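You operate a simulated robot arm through the tools that you are given. There is no shell and no other tool. Be economical: measure what you need, move in short steps, check, and stop when the job is done.

You run a simulated two-armed robot. Do the job below in one go: nothing can be reset, and whatever is moved stays where it is left.

TASK
Set up for brittle: plunger drawn back, a floured patch on the table, tapper out of the caddy.
Fine: mould held steady with the other hand; hand brush, flour tub; brush and tapper end on the table. Set down upright: purple tapper. A coat counts when it lies all over at full strength: go over it till it gets no stronger.

Only the result counts: the job must be done as asked and must still hold three seconds after the hand-in. Knocking over, shifting, dropping, spilling or breaking anything else fails it.

THE ROBOT
Two 7-joint arms with two-finger parallel grippers on one trunk, on a base that drives. Base frame: it is fixed to the floor where the robot stands at the start and does not move with it; the origin is under the middle of the robot, x ahead of it, y to its left, z up. Lengths are in mm, angles in rad, forces in N, time in s.
The left shoulder is at the start at [56, 101, 1034], the right one opposite. With the tool pointing down near the work surface each hand reaches from about 260 to 540 mm from the robot's upright axis, wherever it stands, measured 20 degrees to its own side. Places, roughly: bare steel table [700, 400, 800]; floured patch [500, 500, 800]; mould plunger [500, 0, 800]. Payload 2.4 kg a hand.
The TCP of each hand is the grasp point between the finger pads, 24 mm short of the fingertips. In the tool frame z runs along the fingers and y along their closing line. The gripper opens to 68 mm. The fingers are 17 mm wide and 10 mm thick; the gripper's body (40 by 70 mm) begins 41 mm behind the TCP.
Orientation is told as [roll, pitch, yaw] about the base's x, y, z axes, in that order, counted from this pose: with the fingers straight down and closing along the base's y, the tool's x points along the base's -x, its y along +y and its z along -z.

THE INTERFACE
- The arms move only by the tool apply_moves. It takes "left_deltas", "right_deltas" or both (then of equal length, played together; a hand with none holds still); each is a list of rows, each an object of numbers (a shift or turn left out is 0, a gripper value left out holds the last): "grip": the gripper command, from -1 (fully open) to 1 (shut), values between in proportion; "dx", "dy", "dz": the shift along the tool's x, y, z in mm; "rx", "ry", "rz": the turn, a rotation vector about the tool's x, y, z in rad. In form: [{"grip": .., "dx": .., "dy": .., "dz": .., "rx": .., "ry": .., "rz": ..}, ...]. A call has 1 to 20 rows; each row is the pose to reach, as a shift and turn from the pose commanded when the call began, along the tool's axes at that moment. A row lasts 0.2 s, in which the tool goes at most 50 mm and 0.15 rad; a call with a longer step from one row to the next is refused whole, and so is a gripper value outside its range. A pose out of reach is approached as far as the arm can. The call stops where the force on the tool passes 60 N (or 10 N more than at its start, if that is more) or the arm is blocked; 0.2 s more then pass. Each finger travels about 72 mm/s and halts on what it meets, pressing with about 20 N; the grip force reading is that of the motor and also rises with nothing between the fingers. The clock runs only during rows and for 0.2 s after the last one: add rows that repeat a pose to give the fingers time. The reply holds the time, the measured pose of the TCP, the force on the tool along the base axes, the opening and the grip force, in the units named above and with some noise, with the torque about the TCP (base axes, N m) and any sound that the robot's microphone picked up.
- Cameras (640 x 400 px; columns grow to the right, rows downward): "scene" is now at [130.2, 52.4, 1200.5]; the picture's right is [0.60, -0.80, 0.00], its down [-0.40, -0.30, -0.86] and it looks along [0.69, 0.52, -0.50] (base axes); focal length 214 px, centre (320, 200). "left" rides on the left gripper at [84, -11, -75] in its tool frame; the picture's right is [0.13, 0.99, 0.00], its down [-0.60, 0.08, -0.79] and it looks along [-0.79, 0.10, 0.61] (tool axes); focal length 251 px, centre (320, 200). "right" rides on the right gripper at [84, 11, -75] in its tool frame; the picture's right is [-0.13, 0.99, 0.00], its down [-0.60, -0.08, -0.79] and it looks along [-0.79, -0.10, 0.61] (tool axes); focal length 251 px, centre (320, 200).
- camera(camera): a new picture of that camera. The clock stands still meanwhile.
- move_column(by): slides the trunk up (or, below 0, down) by that many mm; the arms and the scene camera ride with it, the base frame stays. It gives what a move gives, with no picture.
- roll_base(legs): drives the robot by 1 to 6 legs, each [ahead, left, turn to the left] in mm, mm and rad, along the robot's own axes; the way and the turn of a leg run together, so that a leg with both is an arc; at most 1500 mm and 3.142 rad a leg. The arms and the cameras ride along, it lands a little off, and it stops where it bumps. It gives what a move gives.
- turn_head(pan, tilt): turns the head with the scene camera to pan (to the left, within 1.501 rad either way) and tilt (down, from -0.506 to 1.204), counted from straight ahead of the robot. It gives what a move gives.
- point_at(camera, pixels): for up to 12 pixels [column, row] of the newest picture of that camera ("zoom" is the newest enlarged one), the place [x, y, z] in the base frame of the surface seen there, good to about 2 mm. The clock stands still meanwhile.
- inspect(camera, box): a new picture of the part [left, top, right, bottom] of that camera's present view, enlarged. The clock stands still meanwhile.
- sign_off(): hands the job in; it is judged then, once.

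Keep the steps short. Do not move on a guess: measure, check each grasp and each placing, and mend mistakes. In all there are 80 turns and 62 pictures (those below and enlarged ones count). Leave the grippers open and the arms clear of the work at the hand-in unless told otherwise, and finish with a single line.

The tools are called after "Emit:" by a JSON object that holds its "fn" and its "kwargs". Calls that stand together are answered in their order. apply_moves: Moves the arms, as the interface text tells. Its arguments: {"type":"object","properties":{"left_deltas":{"type":"array"},"right_deltas":{"type":"array"}},"required":[]} The other tools are called the same way: move_column (by) slides the trunk up or down; roll_base (legs) drives the base; turn_head (pan, tilt) turns the head that bears the scene camera; camera (camera) takes a picture; point_at (camera, pixels) gives the place of the surface under pixels of a picture; inspect (camera, box) takes an enlarged picture of a part of a camera's view; sign_off () hands the job in.

At the start:

```text
clock: 0.0
left_position: [222.5, 341.4, 1090.7]
left_tcp_rot: [-0.001, 0.0, -0.002]
left_force: [0.1, 0.4, 0.3]
left_moment: [0.0, 0.0, -0.03]
left_grip_width: 67.7
left_grip_force: 0.2
right_position: [326.0, 26.4, 1110.6]
right_tcp_rot: [0.0, 0.0, -0.002]
right_force: [-0.3, -0.4, -0.6]
right_moment: [-0.03, -0.01, 0.0]
right_grip_width: 67.9
right_grip_force: 0.1
trunk travel left (down, up): [-250.0, 600.0]
robot x, y, heading: [0.3, 1.5, -0.006]
head pan, tilt: [0.642, 0.525]
```

scene: 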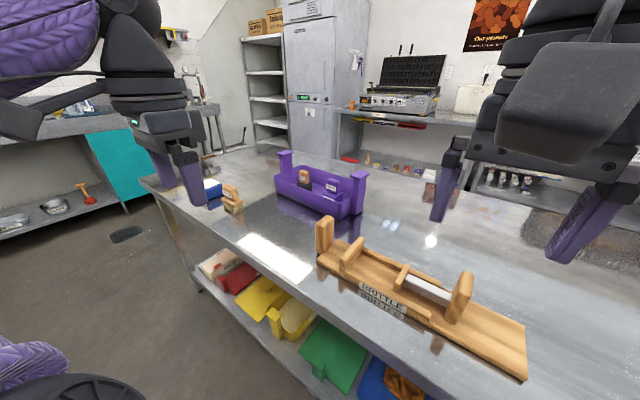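
right: 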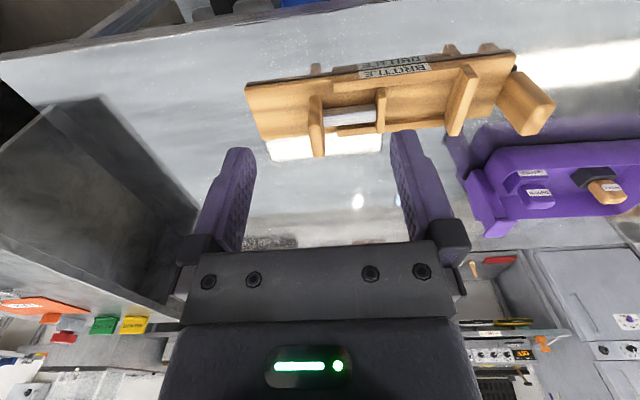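
left: 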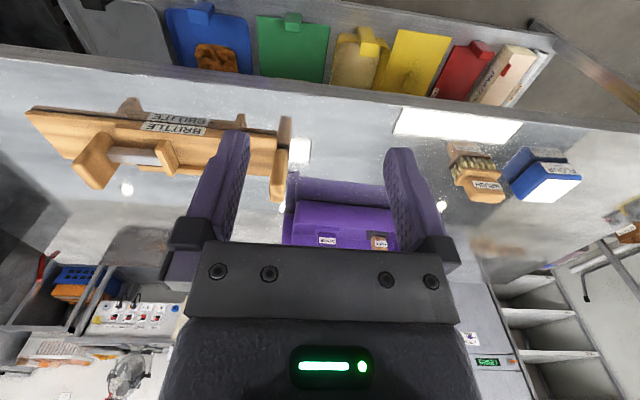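

I see the brittle mould (wood, around px 420,290), the purple caddy (320,190) and the brush and blue tub (225,195). I'll enlarge those parts of the scene view to measure them.

Emit:
{"fn": "inspect", "kwargs": {"camera": "scene", "box": [290, 200, 540, 390]}}

Emit:
{"fn": "inspect", "kwargs": {"camera": "scene", "box": [180, 130, 390, 260]}}

```text
2.11 times, centred on (415, 295) of scene
```

zoom: 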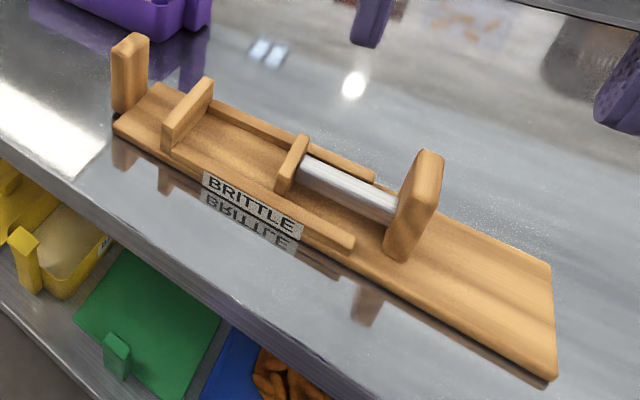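

```text
3.05 times, centred on (285, 195) of scene
```

zoom: 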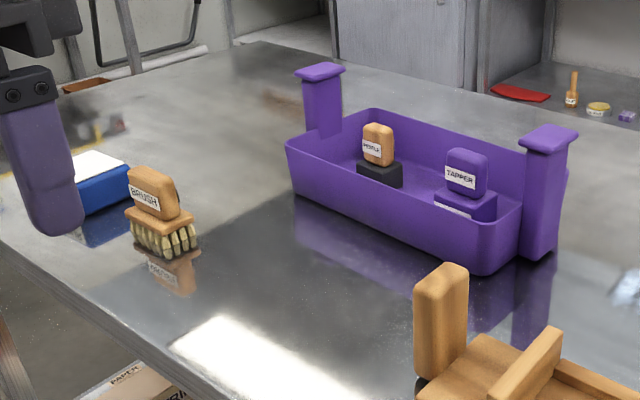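

Next I'll measure key points: caddy, tapper and brush in the enlarged view, mould in the scene view.

Emit:
{"fn": "point_at", "kwargs": {"camera": "zoom", "pixels": [[150, 178], [158, 210], [168, 250], [95, 165], [85, 205], [465, 158], [462, 182], [450, 210], [378, 130], [320, 70], [550, 138], [490, 235]]}}

Emit:
{"fn": "point_at", "kwargs": {"camera": "scene", "pixels": [[325, 222], [322, 240], [466, 280], [462, 300], [430, 288], [405, 275], [355, 248], [525, 350], [520, 378], [470, 345], [320, 262], [360, 290]]}}

```text
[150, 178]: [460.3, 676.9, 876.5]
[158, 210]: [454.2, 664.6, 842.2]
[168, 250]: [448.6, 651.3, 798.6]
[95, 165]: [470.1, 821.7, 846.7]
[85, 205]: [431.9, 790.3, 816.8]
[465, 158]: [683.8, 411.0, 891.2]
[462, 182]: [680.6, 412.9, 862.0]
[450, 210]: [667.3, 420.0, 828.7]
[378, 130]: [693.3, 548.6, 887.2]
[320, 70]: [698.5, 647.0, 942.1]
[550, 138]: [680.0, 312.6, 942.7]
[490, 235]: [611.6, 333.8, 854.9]
```

```text
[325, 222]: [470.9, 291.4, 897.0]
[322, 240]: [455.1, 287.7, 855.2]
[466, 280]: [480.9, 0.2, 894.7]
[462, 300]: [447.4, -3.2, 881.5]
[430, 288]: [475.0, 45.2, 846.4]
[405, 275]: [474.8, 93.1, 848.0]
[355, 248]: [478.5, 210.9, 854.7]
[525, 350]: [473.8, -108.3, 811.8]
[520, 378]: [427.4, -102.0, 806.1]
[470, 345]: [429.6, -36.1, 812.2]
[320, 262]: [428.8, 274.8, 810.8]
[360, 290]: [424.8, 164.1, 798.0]
```

The mould runs along y: post at (470,290), plunger handle at (480,0) with the rod at z≈847, board down to y≈-110. I'll drive left about 145 mm so both hands reach it, then look again.

Emit:
{"fn": "roll_base", "kwargs": {"legs": [[0, 145, 0]]}}

Emit:
{"fn": "turn_head", "kwargs": {"pan": 0.0, "tilt": 0.8}}

Emit:
{"fn": "camera", "kwargs": {"camera": "scene"}}

Emit:
{"fn": "camera", "kwargs": {"camera": "right"}}

```text
clock: 1.4
left_position: [222.4, 487.1, 1090.4]
left_tcp_rot: [0.0, 0.0, 0.001]
left_force: [-0.8, -0.5, 0.0]
left_moment: [-0.01, -0.01, -0.03]
left_grip_width: 67.8
left_grip_force: 0.1
right_position: [326.0, 171.7, 1109.7]
right_tcp_rot: [0.001, 0.001, 0.001]
right_force: [0.5, -1.3, 0.8]
right_moment: [-0.02, -0.03, 0.04]
right_grip_width: 68.1
right_grip_force: 0.1
trunk travel left (down, up): [-250.0, 600.0]
robot x, y, heading: [-1.6, 143.5, 0.003]
head pan, tilt: [0.642, 0.525]
```

```text
clock: 2.4
left_position: [221.4, 485.5, 1090.5]
left_tcp_rot: [0.0, 0.0, 0.0]
left_force: [-0.7, 0.4, -0.1]
left_moment: [-0.01, 0.02, 0.0]
left_grip_width: 68.0
left_grip_force: 0.0
right_position: [325.5, 171.3, 1110.2]
right_tcp_rot: [0.0, 0.0, 0.002]
right_force: [0.5, 0.1, -0.2]
right_moment: [-0.01, 0.02, -0.01]
right_grip_width: 68.1
right_grip_force: 0.0
trunk travel left (down, up): [-250.0, 600.0]
robot x, y, heading: [1.8, 143.4, 0.003]
head pan, tilt: [0.0, 0.799]
```

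```text
56 pictures are left
```

scene: 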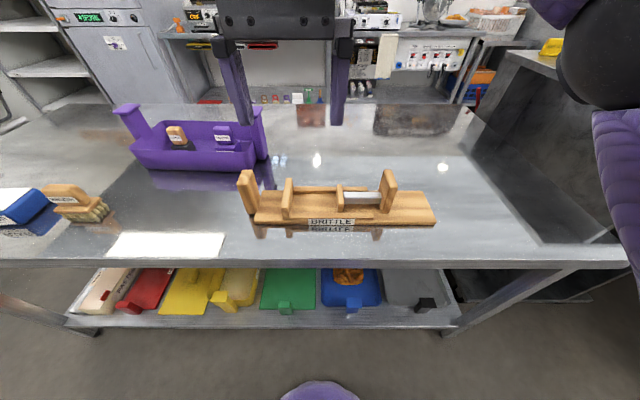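

```text
55 pictures are left
```

right: 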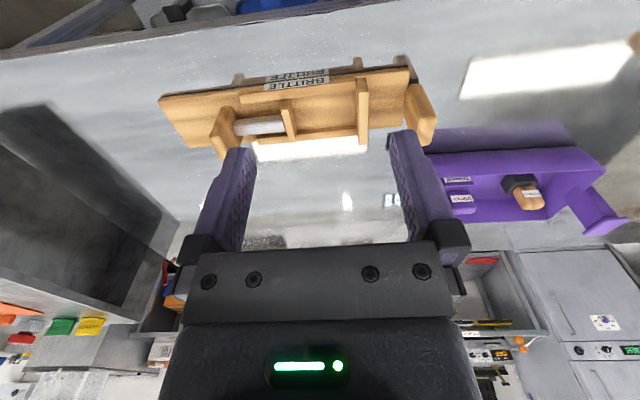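

I'll enlarge the mould and measure the handle and post.

Emit:
{"fn": "inspect", "kwargs": {"camera": "scene", "box": [220, 150, 450, 260]}}

```text
2.78 times, centred on (335, 205) of scene
```

zoom: 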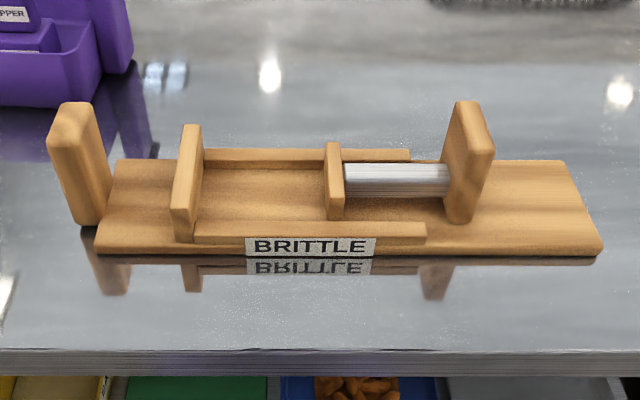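

Emit:
{"fn": "point_at", "kwargs": {"camera": "zoom", "pixels": [[77, 110], [60, 142], [92, 142], [72, 200], [465, 108], [460, 148], [482, 148], [458, 200], [398, 172], [334, 150], [585, 240], [350, 352]]}}

```text
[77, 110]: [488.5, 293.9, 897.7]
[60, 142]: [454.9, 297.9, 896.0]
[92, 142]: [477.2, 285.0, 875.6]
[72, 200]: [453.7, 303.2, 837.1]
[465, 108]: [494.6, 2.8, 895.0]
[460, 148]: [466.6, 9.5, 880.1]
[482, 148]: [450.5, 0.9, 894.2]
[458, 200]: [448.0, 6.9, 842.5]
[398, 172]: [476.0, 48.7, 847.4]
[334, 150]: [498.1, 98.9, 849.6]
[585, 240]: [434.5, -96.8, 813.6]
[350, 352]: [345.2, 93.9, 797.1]
```

Handle: centre ≈(473,-1), about 20 mm thick along y, top 896. Post: centre ≈(473,294), same kind. I'll move both hands over them, open, stopping with TCP at about z 980.

Emit:
{"fn": "apply_moves", "kwargs": {"left_deltas": [{"grip": -1, "dx": -32, "dy": -24}, {"dx": -63, "dy": -48}, {"dx": -95, "dy": -72}, {"dx": -126, "dy": -96}, {"dx": -158, "dy": -120}, {"dx": -189, "dy": -143}, {"dx": -221, "dy": -167}, {"dx": -252, "dy": -191}, {"dx": -252, "dy": -191, "dz": 37}, {"dx": -252, "dy": -191, "dz": 74}, {"dx": -252, "dy": -191, "dz": 110}, {"dx": -252, "dy": -191, "dz": 110}], "right_deltas": [{"grip": -1, "dx": -18, "dy": -22}, {"dx": -37, "dy": -43}, {"dx": -55, "dy": -65}, {"dx": -74, "dy": -86}, {"dx": -92, "dy": -108}, {"dx": -110, "dy": -129}, {"dx": -129, "dy": -151}, {"dx": -147, "dy": -172}, {"dx": -147, "dy": -172, "dz": 43}, {"dx": -147, "dy": -172, "dz": 87}, {"dx": -147, "dy": -172, "dz": 130}, {"dx": -147, "dy": -172, "dz": 130}]}}

Emit:
{"fn": "camera", "kwargs": {"camera": "scene"}}

```text
clock: 5.0
left_position: [451.0, 303.7, 965.7]
left_tcp_rot: [-0.001, -0.001, 0.0]
left_force: [-0.6, 0.7, 0.2]
left_moment: [-0.01, 0.02, -0.04]
left_grip_width: 68.0
left_grip_force: 0.1
left hand out of reach, approached as far as the arm can: row 7, 8, 9, 10, 11, 12
right_position: [471.8, -2.3, 981.1]
right_tcp_rot: [0.0, 0.0, 0.003]
right_force: [0.8, 0.3, 0.2]
right_moment: [0.03, -0.03, -0.01]
right_grip_width: 68.1
right_grip_force: 0.1
right hand out of reach, approached as far as the arm can: row 7, 8
trunk travel left (down, up): [-250.0, 600.0]
robot x, y, heading: [-3.7, 145.1, 0.001]
head pan, tilt: [0.0, 0.799]
```

```text
53 pictures are left
```

scene: 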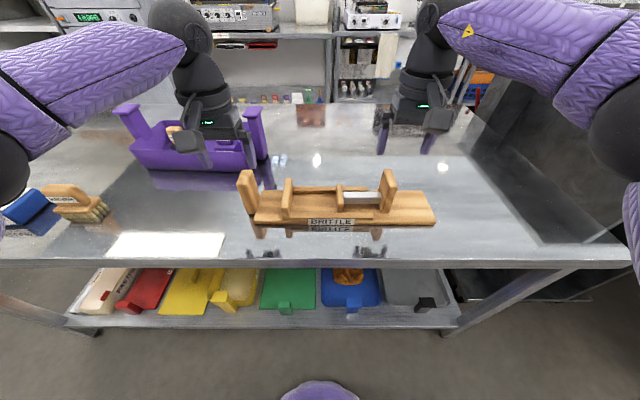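

The left hand is at its reach limit. The base front is well behind the table edge (x≈345), so I'll drive 50 mm ahead, with the hands still high.

Emit:
{"fn": "roll_base", "kwargs": {"legs": [[50, 0, 0]]}}

```text
clock: 5.9
left_position: [500.3, 305.3, 967.0]
left_tcp_rot: [0.001, -0.002, -0.002]
left_force: [-0.2, -0.5, -0.4]
left_moment: [0.01, 0.04, 0.0]
left_grip_width: 68.1
left_grip_force: 0.0
right_position: [521.3, -1.3, 979.5]
right_tcp_rot: [0.0, -0.001, 0.002]
right_force: [-0.2, -0.5, -0.5]
right_moment: [-0.01, -0.03, -0.01]
right_grip_width: 68.1
right_grip_force: 0.0
trunk travel left (down, up): [-250.0, 600.0]
robot x, y, heading: [51.9, 146.0, -0.003]
head pan, tilt: [0.0, 0.799]
```

I'll shift both back over the handle and post (x 473), and lower to about z 920.

Emit:
{"fn": "apply_moves", "kwargs": {"left_deltas": [{"dx": 27, "dy": -11}, {"dx": 27, "dy": -11, "dz": 20}, {"dx": 27, "dy": -11, "dz": 36}, {"dx": 27, "dy": -11, "dz": 36}], "right_deltas": [{"dx": 48, "dy": 0}, {"dx": 48, "dy": 0, "dz": 25}, {"dx": 48, "dy": 0, "dz": 50}, {"dx": 48, "dy": 0, "dz": 50}]}}

Emit:
{"fn": "camera", "kwargs": {"camera": "left"}}

Emit:
{"fn": "camera", "kwargs": {"camera": "right"}}

```text
clock: 6.9
left_position: [472.0, 294.5, 928.5]
left_tcp_rot: [-0.001, 0.001, 0.0]
left_force: [1.1, -0.6, 0.6]
left_moment: [0.01, 0.04, 0.0]
left_grip_width: 67.9
left_grip_force: 0.0
right_position: [474.1, -2.0, 932.6]
right_tcp_rot: [0.0, 0.0, 0.002]
right_force: [0.7, -0.4, 0.5]
right_moment: [-0.02, 0.04, 0.01]
right_grip_width: 68.0
right_grip_force: 0.1
trunk travel left (down, up): [-250.0, 600.0]
robot x, y, heading: [49.1, 145.4, 0.003]
head pan, tilt: [0.0, 0.799]
```

```text
52 pictures are left
```

left: 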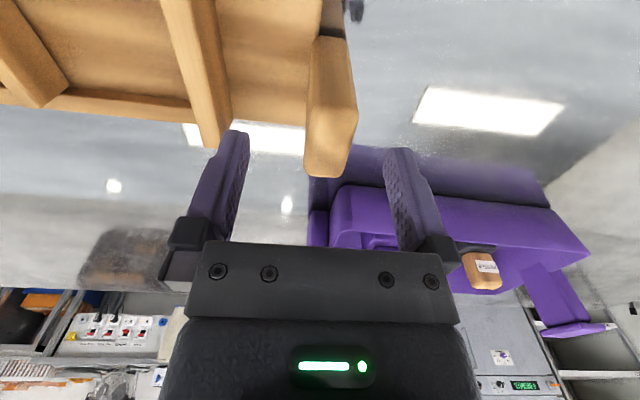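

```text
51 pictures are left
```

right: 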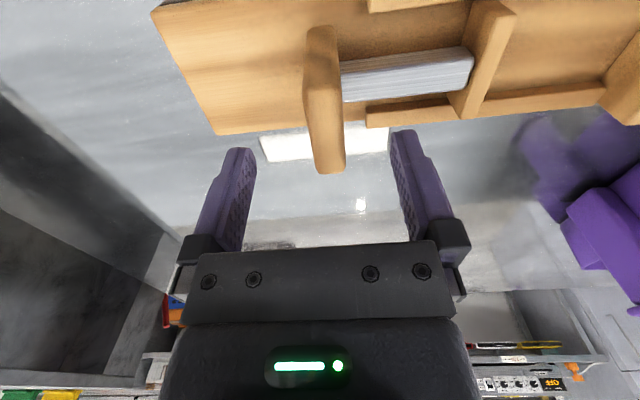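

Both hands are centred (handle at px 328,160; post at px 330,160). I'll lower to about z 881 (tips 857, above the rod) and close both.

Emit:
{"fn": "apply_moves", "kwargs": {"left_deltas": [{"dz": 24}, {"dz": 47}, {"dz": 47, "grip": 1}, {"dz": 47, "grip": 1}, {"dz": 47, "grip": 1}, {"dz": 47, "grip": 1}], "right_deltas": [{"dz": 25}, {"dz": 51}, {"dz": 51, "grip": 1}, {"dz": 51, "grip": 1}, {"dz": 51, "grip": 1}, {"dz": 51, "grip": 1}]}}

```text
clock: 8.3
left_position: [472.2, 294.8, 881.7]
left_tcp_rot: [0.003, -0.001, 0.0]
left_force: [0.2, 29.6, 0.5]
left_moment: [-0.45, -0.25, -0.17]
left_grip_width: 26.1
left_grip_force: 20.0
right_position: [473.4, -1.8, 879.8]
right_tcp_rot: [-0.002, -0.001, -0.002]
right_force: [-0.3, -32.9, 2.2]
right_moment: [0.22, -0.18, -0.01]
right_grip_width: 20.1
right_grip_force: 20.0
trunk travel left (down, up): [-250.0, 600.0]
robot x, y, heading: [49.3, 146.7, 0.003]
head pan, tilt: [0.0, 0.799]
```

Both are gripped (26 mm and 20 mm), with about 30 N of sideways force because both sit slightly off centre. I'll ease the left by +2 mm and pull the right a little.

Emit:
{"fn": "apply_moves", "kwargs": {"left_deltas": [{"dy": 1}, {"dy": 2}, {"dy": 2}, {"dy": 2}], "right_deltas": [{"dy": -1}, {"dy": -3}, {"dy": -6}, {"dy": -10}]}}

```text
clock: 9.3
left_position: [472.0, 293.7, 883.6]
left_tcp_rot: [-0.002, -0.002, -0.001]
left_force: [0.6, -5.1, -0.2]
left_moment: [0.32, 0.12, 0.11]
left_grip_width: 25.9
left_grip_force: 19.5
right_position: [473.1, -12.4, 879.6]
right_tcp_rot: [0.002, -0.001, 0.004]
right_force: [-0.2, 4.9, -0.3]
right_moment: [0.24, -0.03, 0.1]
right_grip_width: 20.0
right_grip_force: 20.0
trunk travel left (down, up): [-250.0, 600.0]
robot x, y, heading: [51.2, 144.4, 0.006]
head pan, tilt: [0.0, 0.799]
```

The plunger slides with only about 5 N. I'll keep pulling at 8 mm a row, watching for the end stop.

Emit:
{"fn": "apply_moves", "kwargs": {"right_deltas": [{"dy": -8}, {"dy": -16}, {"dy": -24}, {"dy": -32}, {"dy": -40}]}}

Emit:
{"fn": "inspect", "kwargs": {"camera": "scene", "box": [200, 150, 500, 338]}}

```text
clock: 10.5
left_position: [470.6, 294.2, 882.8]
left_tcp_rot: [0.001, -0.001, 0.002]
left_force: [2.2, -3.5, -0.2]
left_moment: [0.29, 0.17, 0.36]
left_grip_width: 26.2
left_grip_force: 20.4
right_position: [474.3, -52.5, 880.6]
right_tcp_rot: [0.0, 0.001, 0.0]
right_force: [-4.8, 2.0, 9.7]
right_moment: [0.19, 0.29, 0.24]
right_grip_width: 19.8
right_grip_force: 20.3
trunk travel left (down, up): [-250.0, 600.0]
robot x, y, heading: [51.5, 142.1, 0.004]
head pan, tilt: [0.0, 0.799]
```

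```text
2.13 times, centred on (350, 244) of scene
```

zoom: 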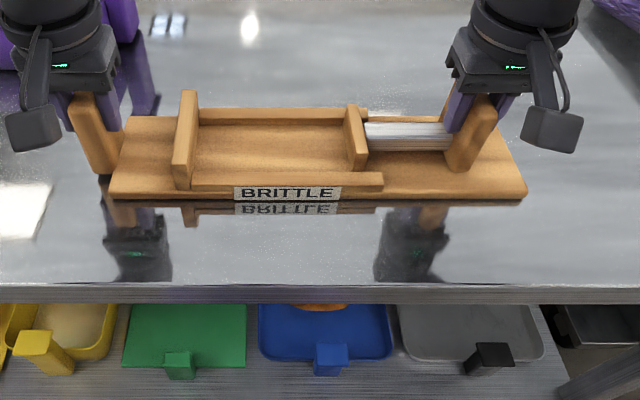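

The disc is near the end of the rails (px 355,135). I'll pull on in small steps to find the stop.

Emit:
{"fn": "apply_moves", "kwargs": {"right_deltas": [{"dy": -4}, {"dy": -8}, {"dy": -12}, {"dy": -16}, {"dy": -20}]}}

```text
clock: 11.7
left_position: [471.3, 295.6, 881.6]
left_tcp_rot: [-0.002, -0.001, 0.0]
left_force: [-0.1, -3.5, 0.8]
left_moment: [0.21, -0.23, 0.03]
left_grip_width: 25.9
left_grip_force: 19.7
right_position: [474.5, -72.1, 879.4]
right_tcp_rot: [0.0, 0.0, 0.003]
right_force: [2.3, 1.4, 7.8]
right_moment: [0.22, 0.16, 0.17]
right_grip_width: 19.7
right_grip_force: 20.1
trunk travel left (down, up): [-250.0, 600.0]
robot x, y, heading: [46.4, 145.5, -0.0]
head pan, tilt: [0.0, 0.799]
```

No stop yet after 70 mm. I'll look before pulling further.

Emit:
{"fn": "inspect", "kwargs": {"camera": "scene", "box": [240, 160, 480, 270]}}

```text
2.67 times, centred on (360, 215) of scene
```

zoom: 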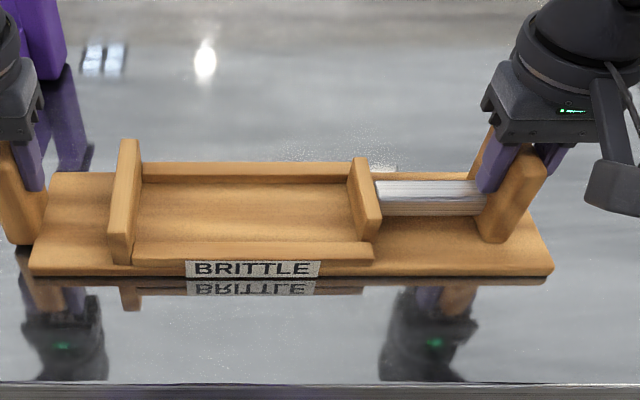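

The disc is level with the rail ends. I'll try a few more millimetres, gently, to feel for the stop.

Emit:
{"fn": "apply_moves", "kwargs": {"right_deltas": [{"dy": -2}, {"dy": -4}, {"dy": -6}, {"dy": -8}]}}

```text
clock: 12.7
left_position: [471.8, 293.2, 882.6]
left_tcp_rot: [-0.006, 0.001, -0.002]
left_force: [1.0, -40.7, -6.8]
left_moment: [0.55, 0.14, 0.13]
left_grip_width: 26.6
left_grip_force: 20.0
right_position: [474.1, -78.7, 880.4]
right_tcp_rot: [0.007, -0.001, 0.004]
right_force: [0.2, 40.3, 5.4]
right_moment: [0.14, 0.03, -0.06]
right_grip_width: 21.6
right_grip_force: 20.0
trunk travel left (down, up): [-250.0, 600.0]
robot x, y, heading: [48.1, 145.8, 0.005]
head pan, tilt: [0.0, 0.799]
```

The end stop is reached (40 N at y≈-77). I'll ease off 3 mm to take out the strain, then open the right hand while the left holds the mould.

Emit:
{"fn": "apply_moves", "kwargs": {"right_deltas": [{"dy": 2}, {"dy": 3}, {"dy": 3}, {"dy": 3, "grip": -1}, {"dy": 3, "grip": -1}, {"dy": 3, "grip": -1}, {"dy": 3, "grip": -1}, {"dy": 3, "dz": -40}, {"dy": 3, "dz": -90}]}}

Emit:
{"fn": "apply_moves", "kwargs": {"left_deltas": [{"grip": -1}, {"grip": -1}, {"grip": -1}, {"grip": -1}, {"dz": -40}, {"dz": -90}]}}

Emit:
{"fn": "inspect", "kwargs": {"camera": "scene", "box": [220, 150, 480, 270]}}

```text
clock: 14.7
left_position: [471.6, 295.8, 882.6]
left_tcp_rot: [-0.002, 0.001, -0.001]
left_force: [1.2, -0.1, -4.7]
left_moment: [0.77, 0.03, 0.04]
left_grip_width: 25.8
left_grip_force: 20.0
right_position: [475.4, -76.2, 969.5]
right_tcp_rot: [0.001, 0.0, 0.004]
right_force: [0.0, -0.3, 0.3]
right_moment: [0.0, 0.0, 0.0]
right_grip_width: 68.0
right_grip_force: 0.0
trunk travel left (down, up): [-250.0, 600.0]
robot x, y, heading: [49.1, 143.2, 0.0]
head pan, tilt: [0.0, 0.799]
```

```text
clock: 16.1
left_position: [472.3, 294.2, 971.6]
left_tcp_rot: [-0.001, 0.001, 0.0]
left_force: [-1.3, -0.2, -0.2]
left_moment: [-0.01, -0.01, 0.02]
left_grip_width: 68.1
left_grip_force: 0.1
right_position: [474.8, -75.7, 969.0]
right_tcp_rot: [0.0, 0.001, 0.005]
right_force: [-0.9, 0.3, -0.5]
right_moment: [-0.03, -0.04, 0.03]
right_grip_width: 67.6
right_grip_force: 0.0
trunk travel left (down, up): [-250.0, 600.0]
robot x, y, heading: [50.8, 143.1, -0.0]
head pan, tilt: [0.0, 0.799]
```

```text
2.46 times, centred on (350, 210) of scene
```

zoom: 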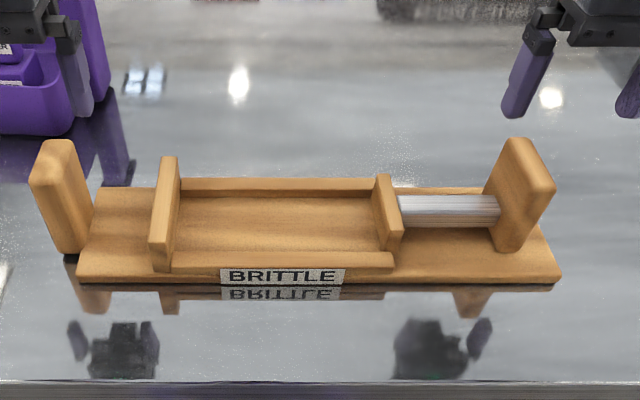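

The plunger is drawn back and both hands are free above the mould. I'll check the mould's place, and look at the base's own front and at the caddy, to plan the drive.

Emit:
{"fn": "point_at", "kwargs": {"camera": "zoom", "pixels": [[62, 145], [40, 180], [60, 230], [545, 270], [515, 145]]}}

Emit:
{"fn": "turn_head", "kwargs": {"pan": 0.0, "tilt": 1.2}}

Emit:
{"fn": "camera", "kwargs": {"camera": "scene"}}

```text
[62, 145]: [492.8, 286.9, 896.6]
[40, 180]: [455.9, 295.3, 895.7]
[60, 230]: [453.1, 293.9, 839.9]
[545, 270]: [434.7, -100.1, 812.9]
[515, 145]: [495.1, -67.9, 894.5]
```

```text
clock: 17.0
left_position: [472.7, 296.4, 972.0]
left_tcp_rot: [-0.001, 0.0, 0.0]
left_force: [0.3, 0.3, 0.0]
left_moment: [-0.03, -0.01, 0.02]
left_grip_width: 68.0
left_grip_force: 0.0
right_position: [474.9, -76.1, 968.4]
right_tcp_rot: [-0.001, 0.0, 0.003]
right_force: [0.0, 0.1, -0.9]
right_moment: [0.02, 0.0, 0.0]
right_grip_width: 67.9
right_grip_force: 0.0
trunk travel left (down, up): [-250.0, 600.0]
robot x, y, heading: [46.4, 143.2, -0.002]
head pan, tilt: [0.0, 1.201]
```

```text
47 pictures are left
```

scene: 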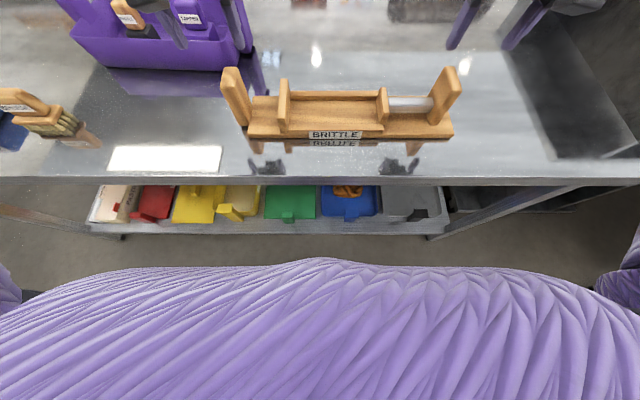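

I'll measure my own front edge (px 320,275), and the table and shelf edges.

Emit:
{"fn": "point_at", "kwargs": {"camera": "scene", "pixels": [[320, 275], [320, 265], [320, 180], [290, 214], [290, 228], [420, 214], [500, 60], [165, 160], [300, 320]]}}

```text
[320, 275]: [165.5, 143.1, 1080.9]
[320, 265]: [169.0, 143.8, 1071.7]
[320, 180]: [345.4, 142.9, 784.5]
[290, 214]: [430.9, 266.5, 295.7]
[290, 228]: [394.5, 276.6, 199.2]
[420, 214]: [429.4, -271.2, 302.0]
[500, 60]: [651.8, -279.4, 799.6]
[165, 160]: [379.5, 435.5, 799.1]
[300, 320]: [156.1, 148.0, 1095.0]
```

Tabletop edge is x≈345 and my body front is about 120 mm ahead of the axis. I'll raise the trunk by 120 mm, then drive left 170 and ahead 90 mm towards the caddy.

Emit:
{"fn": "move_column", "kwargs": {"by": 120}}

Emit:
{"fn": "roll_base", "kwargs": {"legs": [[0, 170, 0], [90, 0, 0]]}}

Emit:
{"fn": "turn_head", "kwargs": {"pan": 0.2, "tilt": 0.75}}

Emit:
{"fn": "camera", "kwargs": {"camera": "scene"}}

Emit:
{"fn": "camera", "kwargs": {"camera": "left"}}

```text
clock: 18.5
left_position: [472.8, 295.6, 1093.8]
left_tcp_rot: [0.001, 0.002, 0.001]
left_force: [-1.0, 0.6, 0.3]
left_moment: [-0.04, -0.04, -0.01]
left_grip_width: 67.8
left_grip_force: 0.1
right_position: [473.3, -77.6, 1088.9]
right_tcp_rot: [0.001, 0.003, 0.003]
right_force: [0.7, 0.8, -0.4]
right_moment: [0.04, 0.03, 0.01]
right_grip_width: 68.3
right_grip_force: 0.0
trunk travel left (down, up): [-370.0, 480.0]
robot x, y, heading: [50.8, 143.8, 0.007]
head pan, tilt: [0.0, 1.201]
```

```text
clock: 20.6
left_position: [563.9, 466.1, 1092.7]
left_tcp_rot: [-0.001, -0.001, 0.002]
left_force: [-0.4, -0.1, 0.0]
left_moment: [0.02, 0.0, -0.01]
left_grip_width: 67.9
left_grip_force: 0.0
right_position: [565.3, 94.2, 1088.6]
right_tcp_rot: [-0.001, 0.001, 0.002]
right_force: [-0.4, 0.4, 0.6]
right_moment: [-0.04, 0.0, 0.0]
right_grip_width: 68.1
right_grip_force: 0.0
trunk travel left (down, up): [-370.0, 480.0]
robot x, y, heading: [135.7, 314.0, 0.005]
head pan, tilt: [0.0, 1.201]
```

```text
clock: 21.6
left_position: [562.6, 466.1, 1092.5]
left_tcp_rot: [0.001, -0.001, -0.002]
left_force: [0.7, -0.2, 0.4]
left_moment: [0.03, 0.02, 0.02]
left_grip_width: 67.8
left_grip_force: 0.0
right_position: [563.6, 93.6, 1088.9]
right_tcp_rot: [0.0, 0.0, 0.002]
right_force: [1.0, 0.1, 0.6]
right_moment: [-0.02, 0.01, -0.01]
right_grip_width: 68.3
right_grip_force: 0.1
trunk travel left (down, up): [-370.0, 480.0]
robot x, y, heading: [143.8, 314.7, 0.003]
head pan, tilt: [0.201, 0.75]
```

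```text
46 pictures are left
```

scene: 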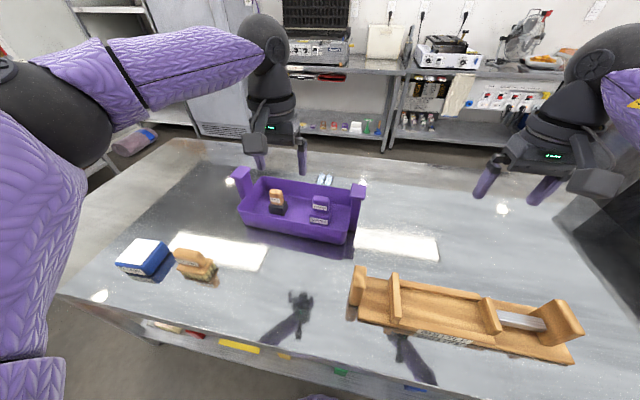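

```text
45 pictures are left
```

left: 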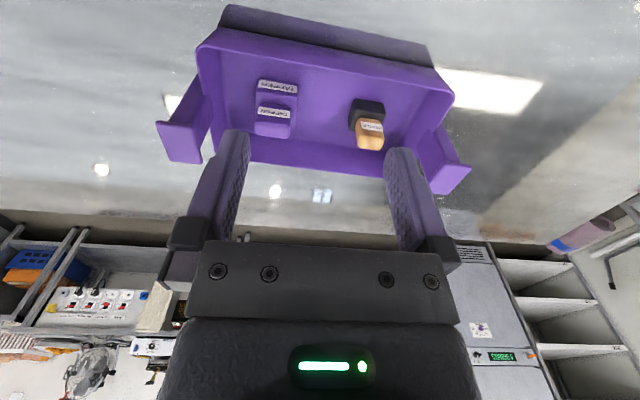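

I'll enlarge the caddy in the scene view and the tapper in the left-hand view.

Emit:
{"fn": "inspect", "kwargs": {"camera": "scene", "box": [225, 160, 375, 254]}}

Emit:
{"fn": "point_at", "kwargs": {"camera": "left", "pixels": [[276, 86], [258, 128], [290, 135], [272, 122], [370, 138], [330, 60], [330, 25], [180, 150]]}}

```text
4.26 times, centred on (300, 207) of scene
```

zoom: 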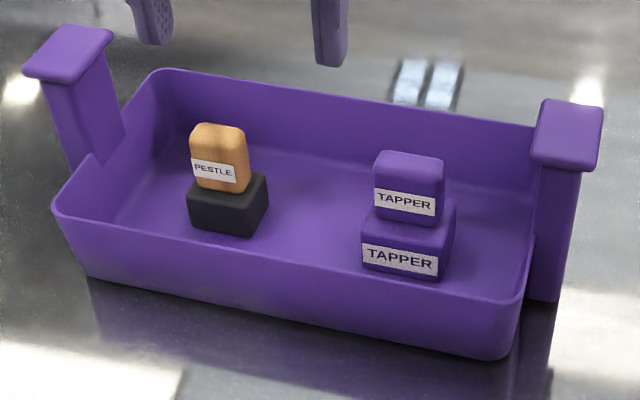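

```text
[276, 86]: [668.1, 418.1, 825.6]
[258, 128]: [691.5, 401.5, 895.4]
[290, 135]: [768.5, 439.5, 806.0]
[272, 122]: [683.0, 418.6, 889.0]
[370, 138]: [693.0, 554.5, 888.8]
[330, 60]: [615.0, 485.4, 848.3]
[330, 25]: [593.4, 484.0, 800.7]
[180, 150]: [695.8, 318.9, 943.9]
```

Emit:
{"fn": "point_at", "kwargs": {"camera": "zoom", "pixels": [[410, 165], [382, 172], [434, 176], [376, 205], [438, 210], [405, 200], [365, 245], [445, 255], [400, 262], [450, 220], [430, 330], [440, 205]]}}

```text
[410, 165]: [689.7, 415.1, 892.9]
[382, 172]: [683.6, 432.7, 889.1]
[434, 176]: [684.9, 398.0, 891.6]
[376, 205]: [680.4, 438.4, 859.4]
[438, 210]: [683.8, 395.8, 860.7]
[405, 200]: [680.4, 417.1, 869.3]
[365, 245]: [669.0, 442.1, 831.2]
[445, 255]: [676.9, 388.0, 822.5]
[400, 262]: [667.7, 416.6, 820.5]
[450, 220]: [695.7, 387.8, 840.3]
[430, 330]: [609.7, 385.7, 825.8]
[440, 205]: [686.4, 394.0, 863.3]
```

The tapper is a broad foot (y 388–443, top z≈843) with a handle block (y 395–438, x from 681, top 892). I'll grip the handle along y at about (691,416.5,875). It needs 40 mm more reach, so I'll drive ahead with the hands high.

Emit:
{"fn": "roll_base", "kwargs": {"legs": [[40, 0, 0]]}}

```text
clock: 22.5
left_position: [580.2, 465.9, 1092.5]
left_tcp_rot: [0.0, 0.002, 0.001]
left_force: [0.3, 0.5, 0.0]
left_moment: [-0.02, -0.04, 0.02]
left_grip_width: 67.6
left_grip_force: 0.0
right_position: [581.2, 92.8, 1089.7]
right_tcp_rot: [0.001, 0.001, 0.001]
right_force: [-0.5, 0.5, 0.0]
right_moment: [0.01, 0.0, 0.02]
right_grip_width: 68.1
right_grip_force: 0.0
trunk travel left (down, up): [-370.0, 480.0]
robot x, y, heading: [156.9, 310.6, -0.0]
head pan, tilt: [0.201, 0.75]
stopped in leg 1: the robot was blocked; the commanded pose is now the measured one
```

The base is blocked at x≈157, so a straight-down grip would be at the very limit of reach. I'll back off 8 mm, raise the trunk 150 mm, and have the hand reach forward and down with the fingers tilted 0.4 rad forward, keeping it well above the caddy.

Emit:
{"fn": "roll_base", "kwargs": {"legs": [[-8, 5, 0]]}}

Emit:
{"fn": "move_column", "kwargs": {"by": 150}}

Emit:
{"fn": "apply_moves", "kwargs": {"left_deltas": [{"ry": -0.13, "dy": -15, "dz": 30}, {"ry": -0.26, "dy": -30, "dz": 60}, {"ry": -0.4, "dy": -50, "dz": 90}, {"ry": -0.4, "dy": -50, "dz": 130}, {"ry": -0.4, "dy": -50, "dz": 150}, {"ry": -0.4, "dy": -50, "dz": 150, "dx": -40}, {"ry": -0.4, "dy": -50, "dz": 150, "dx": -80}, {"ry": -0.4, "dy": -50, "dz": 150, "dx": -118}, {"ry": -0.4, "dy": -50, "dz": 150, "dx": -118}]}}

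Emit:
{"fn": "camera", "kwargs": {"camera": "scene"}}

```text
clock: 23.2
left_position: [572.1, 472.1, 1093.6]
left_tcp_rot: [0.0, -0.001, 0.0]
left_force: [-0.6, 0.2, -0.6]
left_moment: [0.03, -0.04, -0.01]
left_grip_width: 68.1
left_grip_force: 0.1
right_position: [573.3, 99.0, 1090.0]
right_tcp_rot: [0.001, 0.001, 0.003]
right_force: [-0.5, 0.4, -0.5]
right_moment: [0.01, 0.0, -0.05]
right_grip_width: 68.1
right_grip_force: 0.1
trunk travel left (down, up): [-370.0, 480.0]
robot x, y, heading: [149.5, 322.0, 0.007]
head pan, tilt: [0.201, 0.75]
```

```text
clock: 24.9
left_position: [563.2, 470.7, 1258.2]
left_tcp_rot: [-0.001, -0.039, -0.001]
left_force: [0.0, -0.8, -1.1]
left_moment: [-0.02, -0.01, -0.01]
left_grip_width: 68.3
left_grip_force: 0.1
right_position: [572.7, 98.7, 1239.3]
right_tcp_rot: [0.0, 0.002, 0.001]
right_force: [0.5, -0.7, 0.5]
right_moment: [0.03, -0.03, 0.01]
right_grip_width: 67.9
right_grip_force: 0.0
trunk travel left (down, up): [-520.0, 330.0]
robot x, y, heading: [150.9, 321.9, 0.001]
head pan, tilt: [0.201, 0.75]
```

```text
clock: 26.9
left_position: [618.2, 473.6, 1149.7]
left_tcp_rot: [-0.001, -0.44, 0.0]
left_force: [-0.2, -0.5, 0.2]
left_moment: [0.03, -0.02, -0.06]
left_grip_width: 67.8
left_grip_force: 0.1
left hand out of reach, approached as far as the arm can: row 4, 5, 6, 7, 8, 9
right_position: [572.6, 98.2, 1238.4]
right_tcp_rot: [0.001, 0.001, 0.002]
right_force: [0.3, -0.3, 0.2]
right_moment: [0.0, -0.01, 0.03]
right_grip_width: 68.1
right_grip_force: 0.2
trunk travel left (down, up): [-520.0, 330.0]
robot x, y, heading: [151.1, 319.1, 0.003]
head pan, tilt: [0.201, 0.75]
```

```text
43 pictures are left
```

scene: 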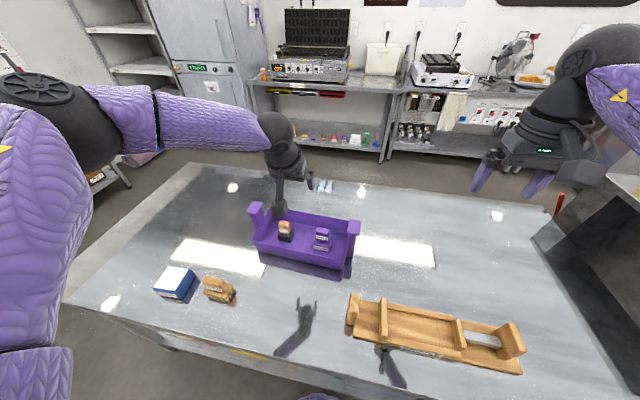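

The left hand stalled at (618,474,1150), short of the target. I'll pull it back towards the body, lower and more to the right, then read where it is before extending again.

Emit:
{"fn": "apply_moves", "kwargs": {"left_deltas": [{"dx": 37, "dy": -16, "dz": 1}, {"dx": 74, "dy": -33, "dz": 2}, {"dx": 112, "dy": -50, "dz": 3}, {"dx": 133, "dy": -50, "dz": 48}, {"dx": 133, "dy": -50, "dz": 48}]}}

```text
clock: 28.1
left_position: [507.7, 443.7, 1070.5]
left_tcp_rot: [-0.001, -0.438, 0.001]
left_force: [-0.8, 0.5, 0.1]
left_moment: [-0.02, 0.01, -0.02]
left_grip_width: 67.9
left_grip_force: 0.1
left hand out of reach, approached as far as the arm can: row 4, 5
right_position: [573.1, 98.6, 1240.9]
right_tcp_rot: [0.001, 0.0, 0.001]
right_force: [-0.4, -1.3, -0.2]
right_moment: [-0.02, 0.03, 0.01]
right_grip_width: 67.9
right_grip_force: 0.1
trunk travel left (down, up): [-520.0, 330.0]
robot x, y, heading: [146.3, 316.3, -0.002]
head pan, tilt: [0.201, 0.75]
```

The arm solution seems stuck after those out-of-reach rows. I'll untilt in a comfortable pose (about 470,470,1130) to recover.

Emit:
{"fn": "apply_moves", "kwargs": {"left_deltas": [{"dx": 5, "dy": 10, "dz": -35, "ry": 0.13}, {"dx": 10, "dy": 20, "dz": -70, "ry": 0.26}, {"dx": 11, "dy": 30, "dz": -71, "ry": 0.39}, {"dx": 11, "dy": 30, "dz": -71, "ry": 0.438}, {"dx": 11, "dy": 30, "dz": -71, "ry": 0.438}]}}

```text
clock: 29.4
left_position: [466.9, 471.7, 1129.5]
left_tcp_rot: [-0.002, 0.001, 0.001]
left_force: [-0.1, 0.8, -0.6]
left_moment: [0.02, -0.01, -0.01]
left_grip_width: 68.1
left_grip_force: 0.1
right_position: [572.6, 98.1, 1239.0]
right_tcp_rot: [0.001, 0.002, 0.002]
right_force: [-0.1, -0.1, -0.2]
right_moment: [-0.02, -0.01, -0.02]
right_grip_width: 67.9
right_grip_force: 0.1
trunk travel left (down, up): [-520.0, 330.0]
robot x, y, heading: [148.4, 319.7, -0.003]
head pan, tilt: [0.201, 0.75]
```

Recovered. Now, fingers straight down, I'll lower to z≈1060 (the best height relative to the shoulder) and extend forward gradually, at y≈450.

Emit:
{"fn": "apply_moves", "kwargs": {"left_deltas": [{"dz": 35}, {"dz": 70}, {"dx": -30, "dy": -10, "dz": 70}, {"dx": -60, "dy": -20, "dz": 70}, {"dx": -90, "dy": -30, "dz": 70}, {"dx": -120, "dy": -40, "dz": 70}, {"dx": -150, "dy": -55, "dz": 70}, {"dx": -150, "dy": -55, "dz": 70}]}}

```text
clock: 31.1
left_position: [533.3, 475.6, 1104.9]
left_tcp_rot: [0.0, -0.003, 0.001]
left_force: [0.0, -0.5, 0.5]
left_moment: [-0.02, 0.01, -0.02]
left_grip_width: 67.9
left_grip_force: 0.0
left hand out of reach, approached as far as the arm can: row 3, 4, 5, 6, 7, 8
right_position: [573.4, 98.9, 1238.8]
right_tcp_rot: [0.0, 0.004, 0.002]
right_force: [-0.1, -0.2, 0.3]
right_moment: [0.0, 0.01, -0.01]
right_grip_width: 67.9
right_grip_force: 0.1
trunk travel left (down, up): [-520.0, 330.0]
robot x, y, heading: [150.3, 320.5, -0.0]
head pan, tilt: [0.201, 0.75]
```

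It stalls well inside the stated reach, so the arm posture itself is poor. The right arm started from an inner, high pose and reached well, so I'll bring the left arm to the mirrored pose (about 475,345,1370) to reset its posture.

Emit:
{"fn": "apply_moves", "kwargs": {"left_deltas": [{"dx": 20, "dz": -35}, {"dx": 40, "dz": -70}, {"dx": 58, "dy": -10, "dz": -105}, {"dx": 58, "dy": -30, "dz": -140}, {"dx": 58, "dy": -50, "dz": -175}, {"dx": 58, "dy": -75, "dz": -210}, {"dx": 58, "dy": -105, "dz": -240}, {"dx": 58, "dy": -130, "dz": -265}, {"dx": 58, "dy": -130, "dz": -265}]}}

Emit:
{"fn": "camera", "kwargs": {"camera": "scene"}}

```text
clock: 33.1
left_position: [450.8, 414.5, 1350.3]
left_tcp_rot: [0.0, -0.002, -0.002]
left_force: [-0.1, 0.2, -0.4]
left_moment: [0.01, -0.06, -0.02]
left_grip_width: 68.0
left_grip_force: 0.1
left hand out of reach, approached as far as the arm can: row 6, 7, 8, 9
right_position: [572.7, 98.1, 1239.6]
right_tcp_rot: [0.0, 0.0, 0.001]
right_force: [-0.4, 0.2, 0.3]
right_moment: [0.04, 0.02, 0.0]
right_grip_width: 68.1
right_grip_force: 0.1
trunk travel left (down, up): [-520.0, 330.0]
robot x, y, heading: [149.3, 322.5, 0.003]
head pan, tilt: [0.201, 0.75]
```

```text
42 pictures are left
```

scene: 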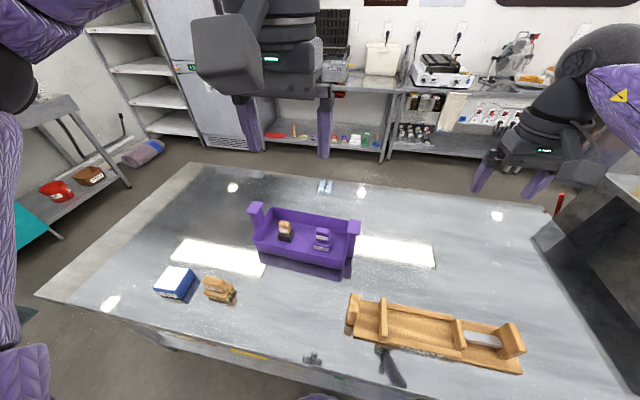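

The left arm's inward motion is limited. I'll test the right arm's reach in the mirrored place (free space, base y≈170): lower, tilt 0.4 rad forward, extend.

Emit:
{"fn": "apply_moves", "kwargs": {"right_deltas": [{"dz": 40, "ry": -0.1}, {"dz": 80, "ry": -0.2, "dy": 25}, {"dz": 120, "ry": -0.3, "dy": 50}, {"dz": 140, "ry": -0.4, "dy": 70}, {"dz": 140, "ry": -0.4, "dx": -30, "dy": 70}, {"dz": 140, "ry": -0.4, "dx": -60, "dy": 70}, {"dz": 140, "ry": -0.4, "dx": -90, "dy": 70}, {"dz": 140, "ry": -0.4, "dx": -120, "dy": 70}, {"dz": 140, "ry": -0.4, "dx": -120, "dy": 70}]}}

```text
clock: 35.1
left_position: [452.2, 413.5, 1350.6]
left_tcp_rot: [0.0, -0.001, 0.001]
left_force: [0.3, 0.4, 0.6]
left_moment: [0.0, 0.0, -0.01]
left_grip_width: 67.7
left_grip_force: 0.0
right_position: [693.0, 168.1, 1100.8]
right_tcp_rot: [-0.001, -0.399, 0.005]
right_force: [-0.4, 0.6, -0.2]
right_moment: [0.01, -0.01, -0.02]
right_grip_width: 68.2
right_grip_force: 0.1
trunk travel left (down, up): [-520.0, 330.0]
robot x, y, heading: [150.6, 320.4, 0.005]
head pan, tilt: [0.201, 0.75]
```

The right arm reaches (693,168,1100) easily with the tilt, so I'll use it for the tapper. Driving left 248 mm puts it over the tapper. Everything is above z 1070, so it clears.

Emit:
{"fn": "roll_base", "kwargs": {"legs": [[0, 248, 0]]}}

Emit:
{"fn": "move_column", "kwargs": {"by": -110}}

Emit:
{"fn": "camera", "kwargs": {"camera": "right"}}

```text
clock: 37.0
left_position: [451.0, 666.9, 1350.6]
left_tcp_rot: [-0.003, 0.0, -0.002]
left_force: [-0.1, 0.1, 0.0]
left_moment: [0.05, -0.03, -0.01]
left_grip_width: 68.2
left_grip_force: 0.0
right_position: [691.9, 420.7, 1101.5]
right_tcp_rot: [0.0, -0.401, 0.0]
right_force: [0.4, 0.4, 0.0]
right_moment: [0.01, 0.01, 0.0]
right_grip_width: 68.0
right_grip_force: 0.1
trunk travel left (down, up): [-520.0, 330.0]
robot x, y, heading: [148.4, 576.7, 0.0]
head pan, tilt: [0.201, 0.75]
```

```text
clock: 38.4
left_position: [451.7, 666.3, 1240.9]
left_tcp_rot: [-0.001, 0.001, -0.001]
left_force: [0.3, 0.2, 0.2]
left_moment: [-0.01, -0.01, -0.02]
left_grip_width: 68.0
left_grip_force: 0.1
right_position: [692.4, 421.4, 991.1]
right_tcp_rot: [0.0, -0.401, 0.0]
right_force: [0.0, -0.2, -0.3]
right_moment: [0.0, 0.03, 0.01]
right_grip_width: 68.0
right_grip_force: 0.1
trunk travel left (down, up): [-410.0, 440.0]
robot x, y, heading: [145.9, 572.5, 0.001]
head pan, tilt: [0.201, 0.75]
```

```text
41 pictures are left
```

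right: 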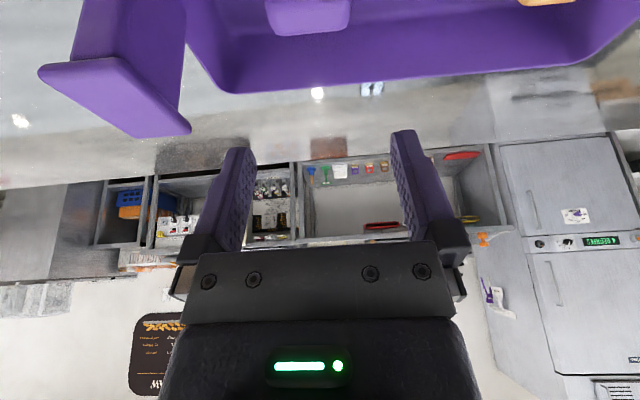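

The tapper top is at px (308,15). I'll measure its top and back edge.

Emit:
{"fn": "point_at", "kwargs": {"camera": "right", "pixels": [[308, 28], [308, 18], [308, 8], [275, 12], [343, 8], [110, 80], [180, 125]]}}

```text
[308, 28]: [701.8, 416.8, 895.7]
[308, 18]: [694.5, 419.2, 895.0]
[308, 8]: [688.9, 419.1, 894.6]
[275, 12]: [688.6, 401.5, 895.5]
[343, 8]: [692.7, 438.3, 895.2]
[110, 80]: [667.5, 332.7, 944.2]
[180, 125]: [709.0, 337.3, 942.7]
```

Tapper handle centre is (693,418), top 895. I'll shift 3 mm right, then lower the trunk 112 mm to get TCP z≈879.

Emit:
{"fn": "apply_moves", "kwargs": {"right_deltas": [{"dy": -3.5}, {"dy": -3.5}]}}

Emit:
{"fn": "move_column", "kwargs": {"by": -60}}

Emit:
{"fn": "move_column", "kwargs": {"by": -52}}

Emit:
{"fn": "inspect", "kwargs": {"camera": "scene", "box": [200, 120, 520, 320]}}

```text
clock: 39.0
left_position: [451.5, 665.9, 1239.4]
left_tcp_rot: [-0.003, 0.0, -0.002]
left_force: [0.6, -0.1, 1.3]
left_moment: [0.04, -0.02, 0.02]
left_grip_width: 68.2
left_grip_force: 0.0
right_position: [692.3, 416.8, 990.4]
right_tcp_rot: [-0.001, -0.399, -0.001]
right_force: [0.4, 0.3, 0.1]
right_moment: [-0.01, 0.02, 0.01]
right_grip_width: 67.8
right_grip_force: 0.1
trunk travel left (down, up): [-410.0, 440.0]
robot x, y, heading: [148.5, 571.6, 0.002]
head pan, tilt: [0.201, 0.75]
```

```text
clock: 40.0
left_position: [451.4, 666.2, 1179.9]
left_tcp_rot: [-0.001, -0.002, -0.002]
left_force: [0.9, 0.7, 0.2]
left_moment: [-0.01, -0.03, 0.01]
left_grip_width: 68.0
left_grip_force: 0.0
right_position: [690.5, 415.6, 930.9]
right_tcp_rot: [0.0, -0.399, -0.002]
right_force: [0.0, -0.5, 0.0]
right_moment: [-0.01, 0.02, 0.02]
right_grip_width: 68.0
right_grip_force: 0.2
trunk travel left (down, up): [-350.0, 500.0]
robot x, y, heading: [148.5, 574.6, 0.003]
head pan, tilt: [0.201, 0.75]
```

```text
clock: 40.9
left_position: [451.1, 665.8, 1128.0]
left_tcp_rot: [-0.002, -0.002, -0.001]
left_force: [0.1, -0.1, 0.0]
left_moment: [0.0, -0.02, 0.03]
left_grip_width: 67.7
left_grip_force: 0.1
right_position: [692.9, 416.3, 879.1]
right_tcp_rot: [-0.001, -0.399, -0.001]
right_force: [-0.1, -0.4, 0.0]
right_moment: [0.01, -0.02, -0.03]
right_grip_width: 68.1
right_grip_force: 0.0
trunk travel left (down, up): [-298.0, 552.0]
robot x, y, heading: [148.3, 572.5, -0.002]
head pan, tilt: [0.201, 0.75]
```

```text
2.00 times, centred on (360, 220) of scene
```

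zoom: 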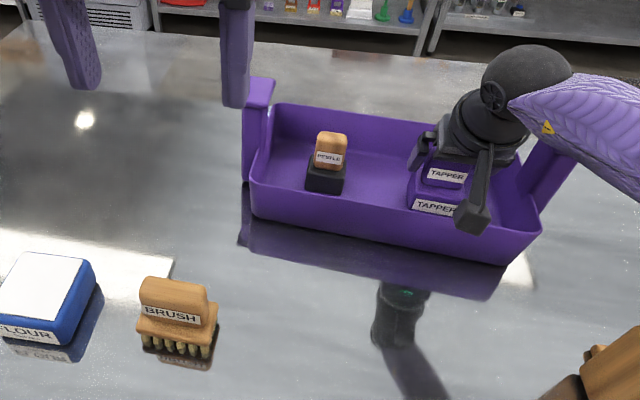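

The fingers straddle the tapper handle. I'll close the right gripper.

Emit:
{"fn": "apply_moves", "kwargs": {"right_deltas": [{"grip": 1, "dy": 1}, {"grip": 1, "dy": 1}, {"grip": 1, "dy": 1}, {"grip": 1, "dy": 1}]}}

Emit:
{"fn": "move_column", "kwargs": {"by": 20}}

Emit:
{"fn": "camera", "kwargs": {"camera": "scene"}}

```text
clock: 41.9
left_position: [451.9, 666.5, 1129.1]
left_tcp_rot: [-0.003, -0.001, -0.002]
left_force: [1.0, 0.5, 0.0]
left_moment: [-0.01, -0.05, -0.01]
left_grip_width: 68.0
left_grip_force: 0.1
right_position: [690.9, 418.4, 878.2]
right_tcp_rot: [-0.001, -0.4, 0.0]
right_force: [0.8, -1.3, 3.7]
right_moment: [-0.28, -0.05, -0.02]
right_grip_width: 48.4
right_grip_force: 19.5
trunk travel left (down, up): [-298.0, 552.0]
robot x, y, heading: [151.5, 571.4, -0.001]
head pan, tilt: [0.201, 0.75]
```

```text
clock: 42.6
left_position: [452.9, 665.6, 1147.5]
left_tcp_rot: [-0.003, 0.0, -0.002]
left_force: [-0.4, 0.0, -0.8]
left_moment: [0.0, 0.03, -0.02]
left_grip_width: 68.1
left_grip_force: 0.0
right_position: [691.8, 418.4, 897.8]
right_tcp_rot: [0.0, -0.397, 0.0]
right_force: [-0.1, 0.3, -1.0]
right_moment: [0.05, 0.03, -0.04]
right_grip_width: 48.3
right_grip_force: 20.4
trunk travel left (down, up): [-318.0, 532.0]
robot x, y, heading: [146.4, 573.5, 0.003]
head pan, tilt: [0.201, 0.75]
```

```text
39 pictures are left
```

scene: 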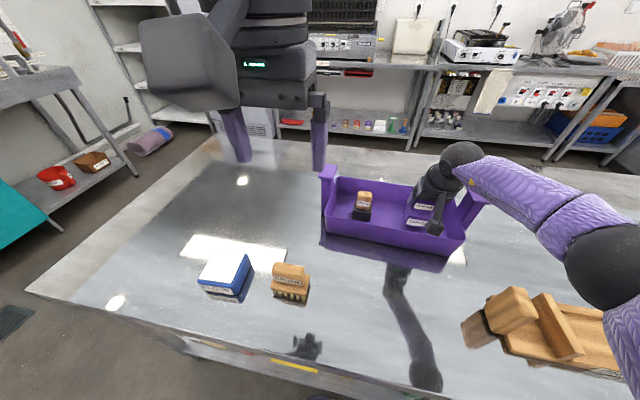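

Gripped at 48 mm and raised 20 mm. I'll raise 150 mm more so the foot clears the caddy handle (z 943), and check.

Emit:
{"fn": "move_column", "kwargs": {"by": 150}}

Emit:
{"fn": "inspect", "kwargs": {"camera": "scene", "box": [300, 120, 560, 282]}}

```text
clock: 44.4
left_position: [452.2, 666.3, 1298.5]
left_tcp_rot: [-0.001, 0.001, -0.003]
left_force: [0.2, -0.6, 0.5]
left_moment: [0.03, 0.0, 0.03]
left_grip_width: 68.0
left_grip_force: 0.0
right_position: [692.6, 417.0, 1047.8]
right_tcp_rot: [-0.001, -0.398, 0.001]
right_force: [-0.8, 0.2, -1.2]
right_moment: [-0.02, -0.01, 0.01]
right_grip_width: 48.2
right_grip_force: 20.5
trunk travel left (down, up): [-468.0, 381.0]
robot x, y, heading: [149.4, 573.5, -0.0]
head pan, tilt: [0.201, 0.75]
```

```text
2.46 times, centred on (430, 201) of scene
```

zoom: 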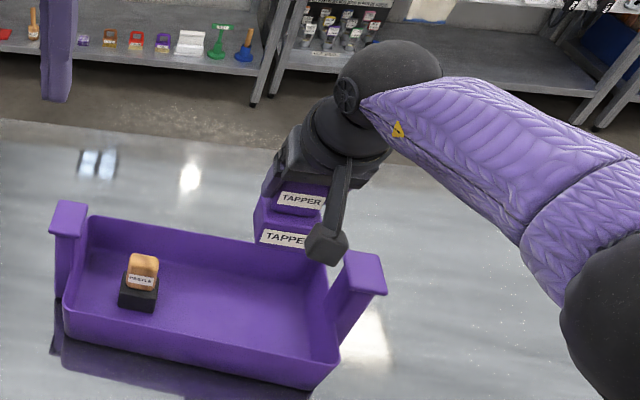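

The tapper hangs clear and upright. I'll drive right 220 mm to put it over the bare table right of the caddy.

Emit:
{"fn": "roll_base", "kwargs": {"legs": [[0, -220, 0]]}}

Emit:
{"fn": "turn_head", "kwargs": {"pan": -0.2, "tilt": 0.75}}

Emit:
{"fn": "camera", "kwargs": {"camera": "scene"}}

```text
clock: 46.0
left_position: [452.2, 444.8, 1298.8]
left_tcp_rot: [0.0, -0.001, -0.002]
left_force: [-1.1, 0.0, -0.1]
left_moment: [0.0, 0.03, -0.01]
left_grip_width: 67.6
left_grip_force: 0.0
right_position: [691.8, 195.1, 1048.5]
right_tcp_rot: [-0.001, -0.399, -0.002]
right_force: [0.0, 0.1, -0.5]
right_moment: [-0.01, 0.0, 0.01]
right_grip_width: 48.0
right_grip_force: 20.5
trunk travel left (down, up): [-468.0, 381.0]
robot x, y, heading: [147.1, 353.5, 0.006]
head pan, tilt: [0.201, 0.75]
```

```text
clock: 46.9
left_position: [452.4, 444.8, 1298.6]
left_tcp_rot: [-0.001, 0.0, -0.002]
left_force: [0.0, -0.8, -0.9]
left_moment: [-0.01, -0.01, -0.01]
left_grip_width: 67.9
left_grip_force: 0.1
right_position: [691.4, 196.3, 1048.9]
right_tcp_rot: [0.0, -0.398, -0.002]
right_force: [0.2, 0.2, -2.5]
right_moment: [0.01, 0.0, 0.0]
right_grip_width: 48.2
right_grip_force: 19.8
trunk travel left (down, up): [-468.0, 381.0]
robot x, y, heading: [149.8, 350.6, -0.003]
head pan, tilt: [-0.201, 0.75]
```

```text
37 pictures are left
```

scene: 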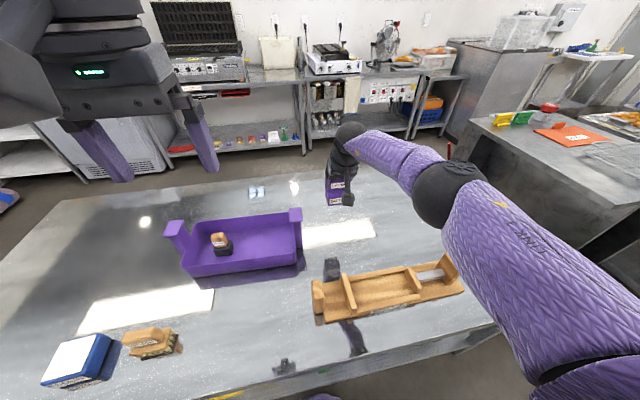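

Over bare table. Before lowering 175 mm I'll check that the right elbow, which is above the mould, will clear it.

Emit:
{"fn": "point_at", "kwargs": {"camera": "scene", "pixels": [[445, 195], [440, 224], [425, 212], [475, 250], [530, 375], [334, 203], [350, 255], [370, 300]]}}

```text
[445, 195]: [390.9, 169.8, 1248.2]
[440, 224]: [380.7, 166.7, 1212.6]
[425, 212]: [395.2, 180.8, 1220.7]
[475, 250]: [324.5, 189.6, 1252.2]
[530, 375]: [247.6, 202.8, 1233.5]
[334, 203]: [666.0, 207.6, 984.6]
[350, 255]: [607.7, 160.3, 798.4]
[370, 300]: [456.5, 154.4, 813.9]
```

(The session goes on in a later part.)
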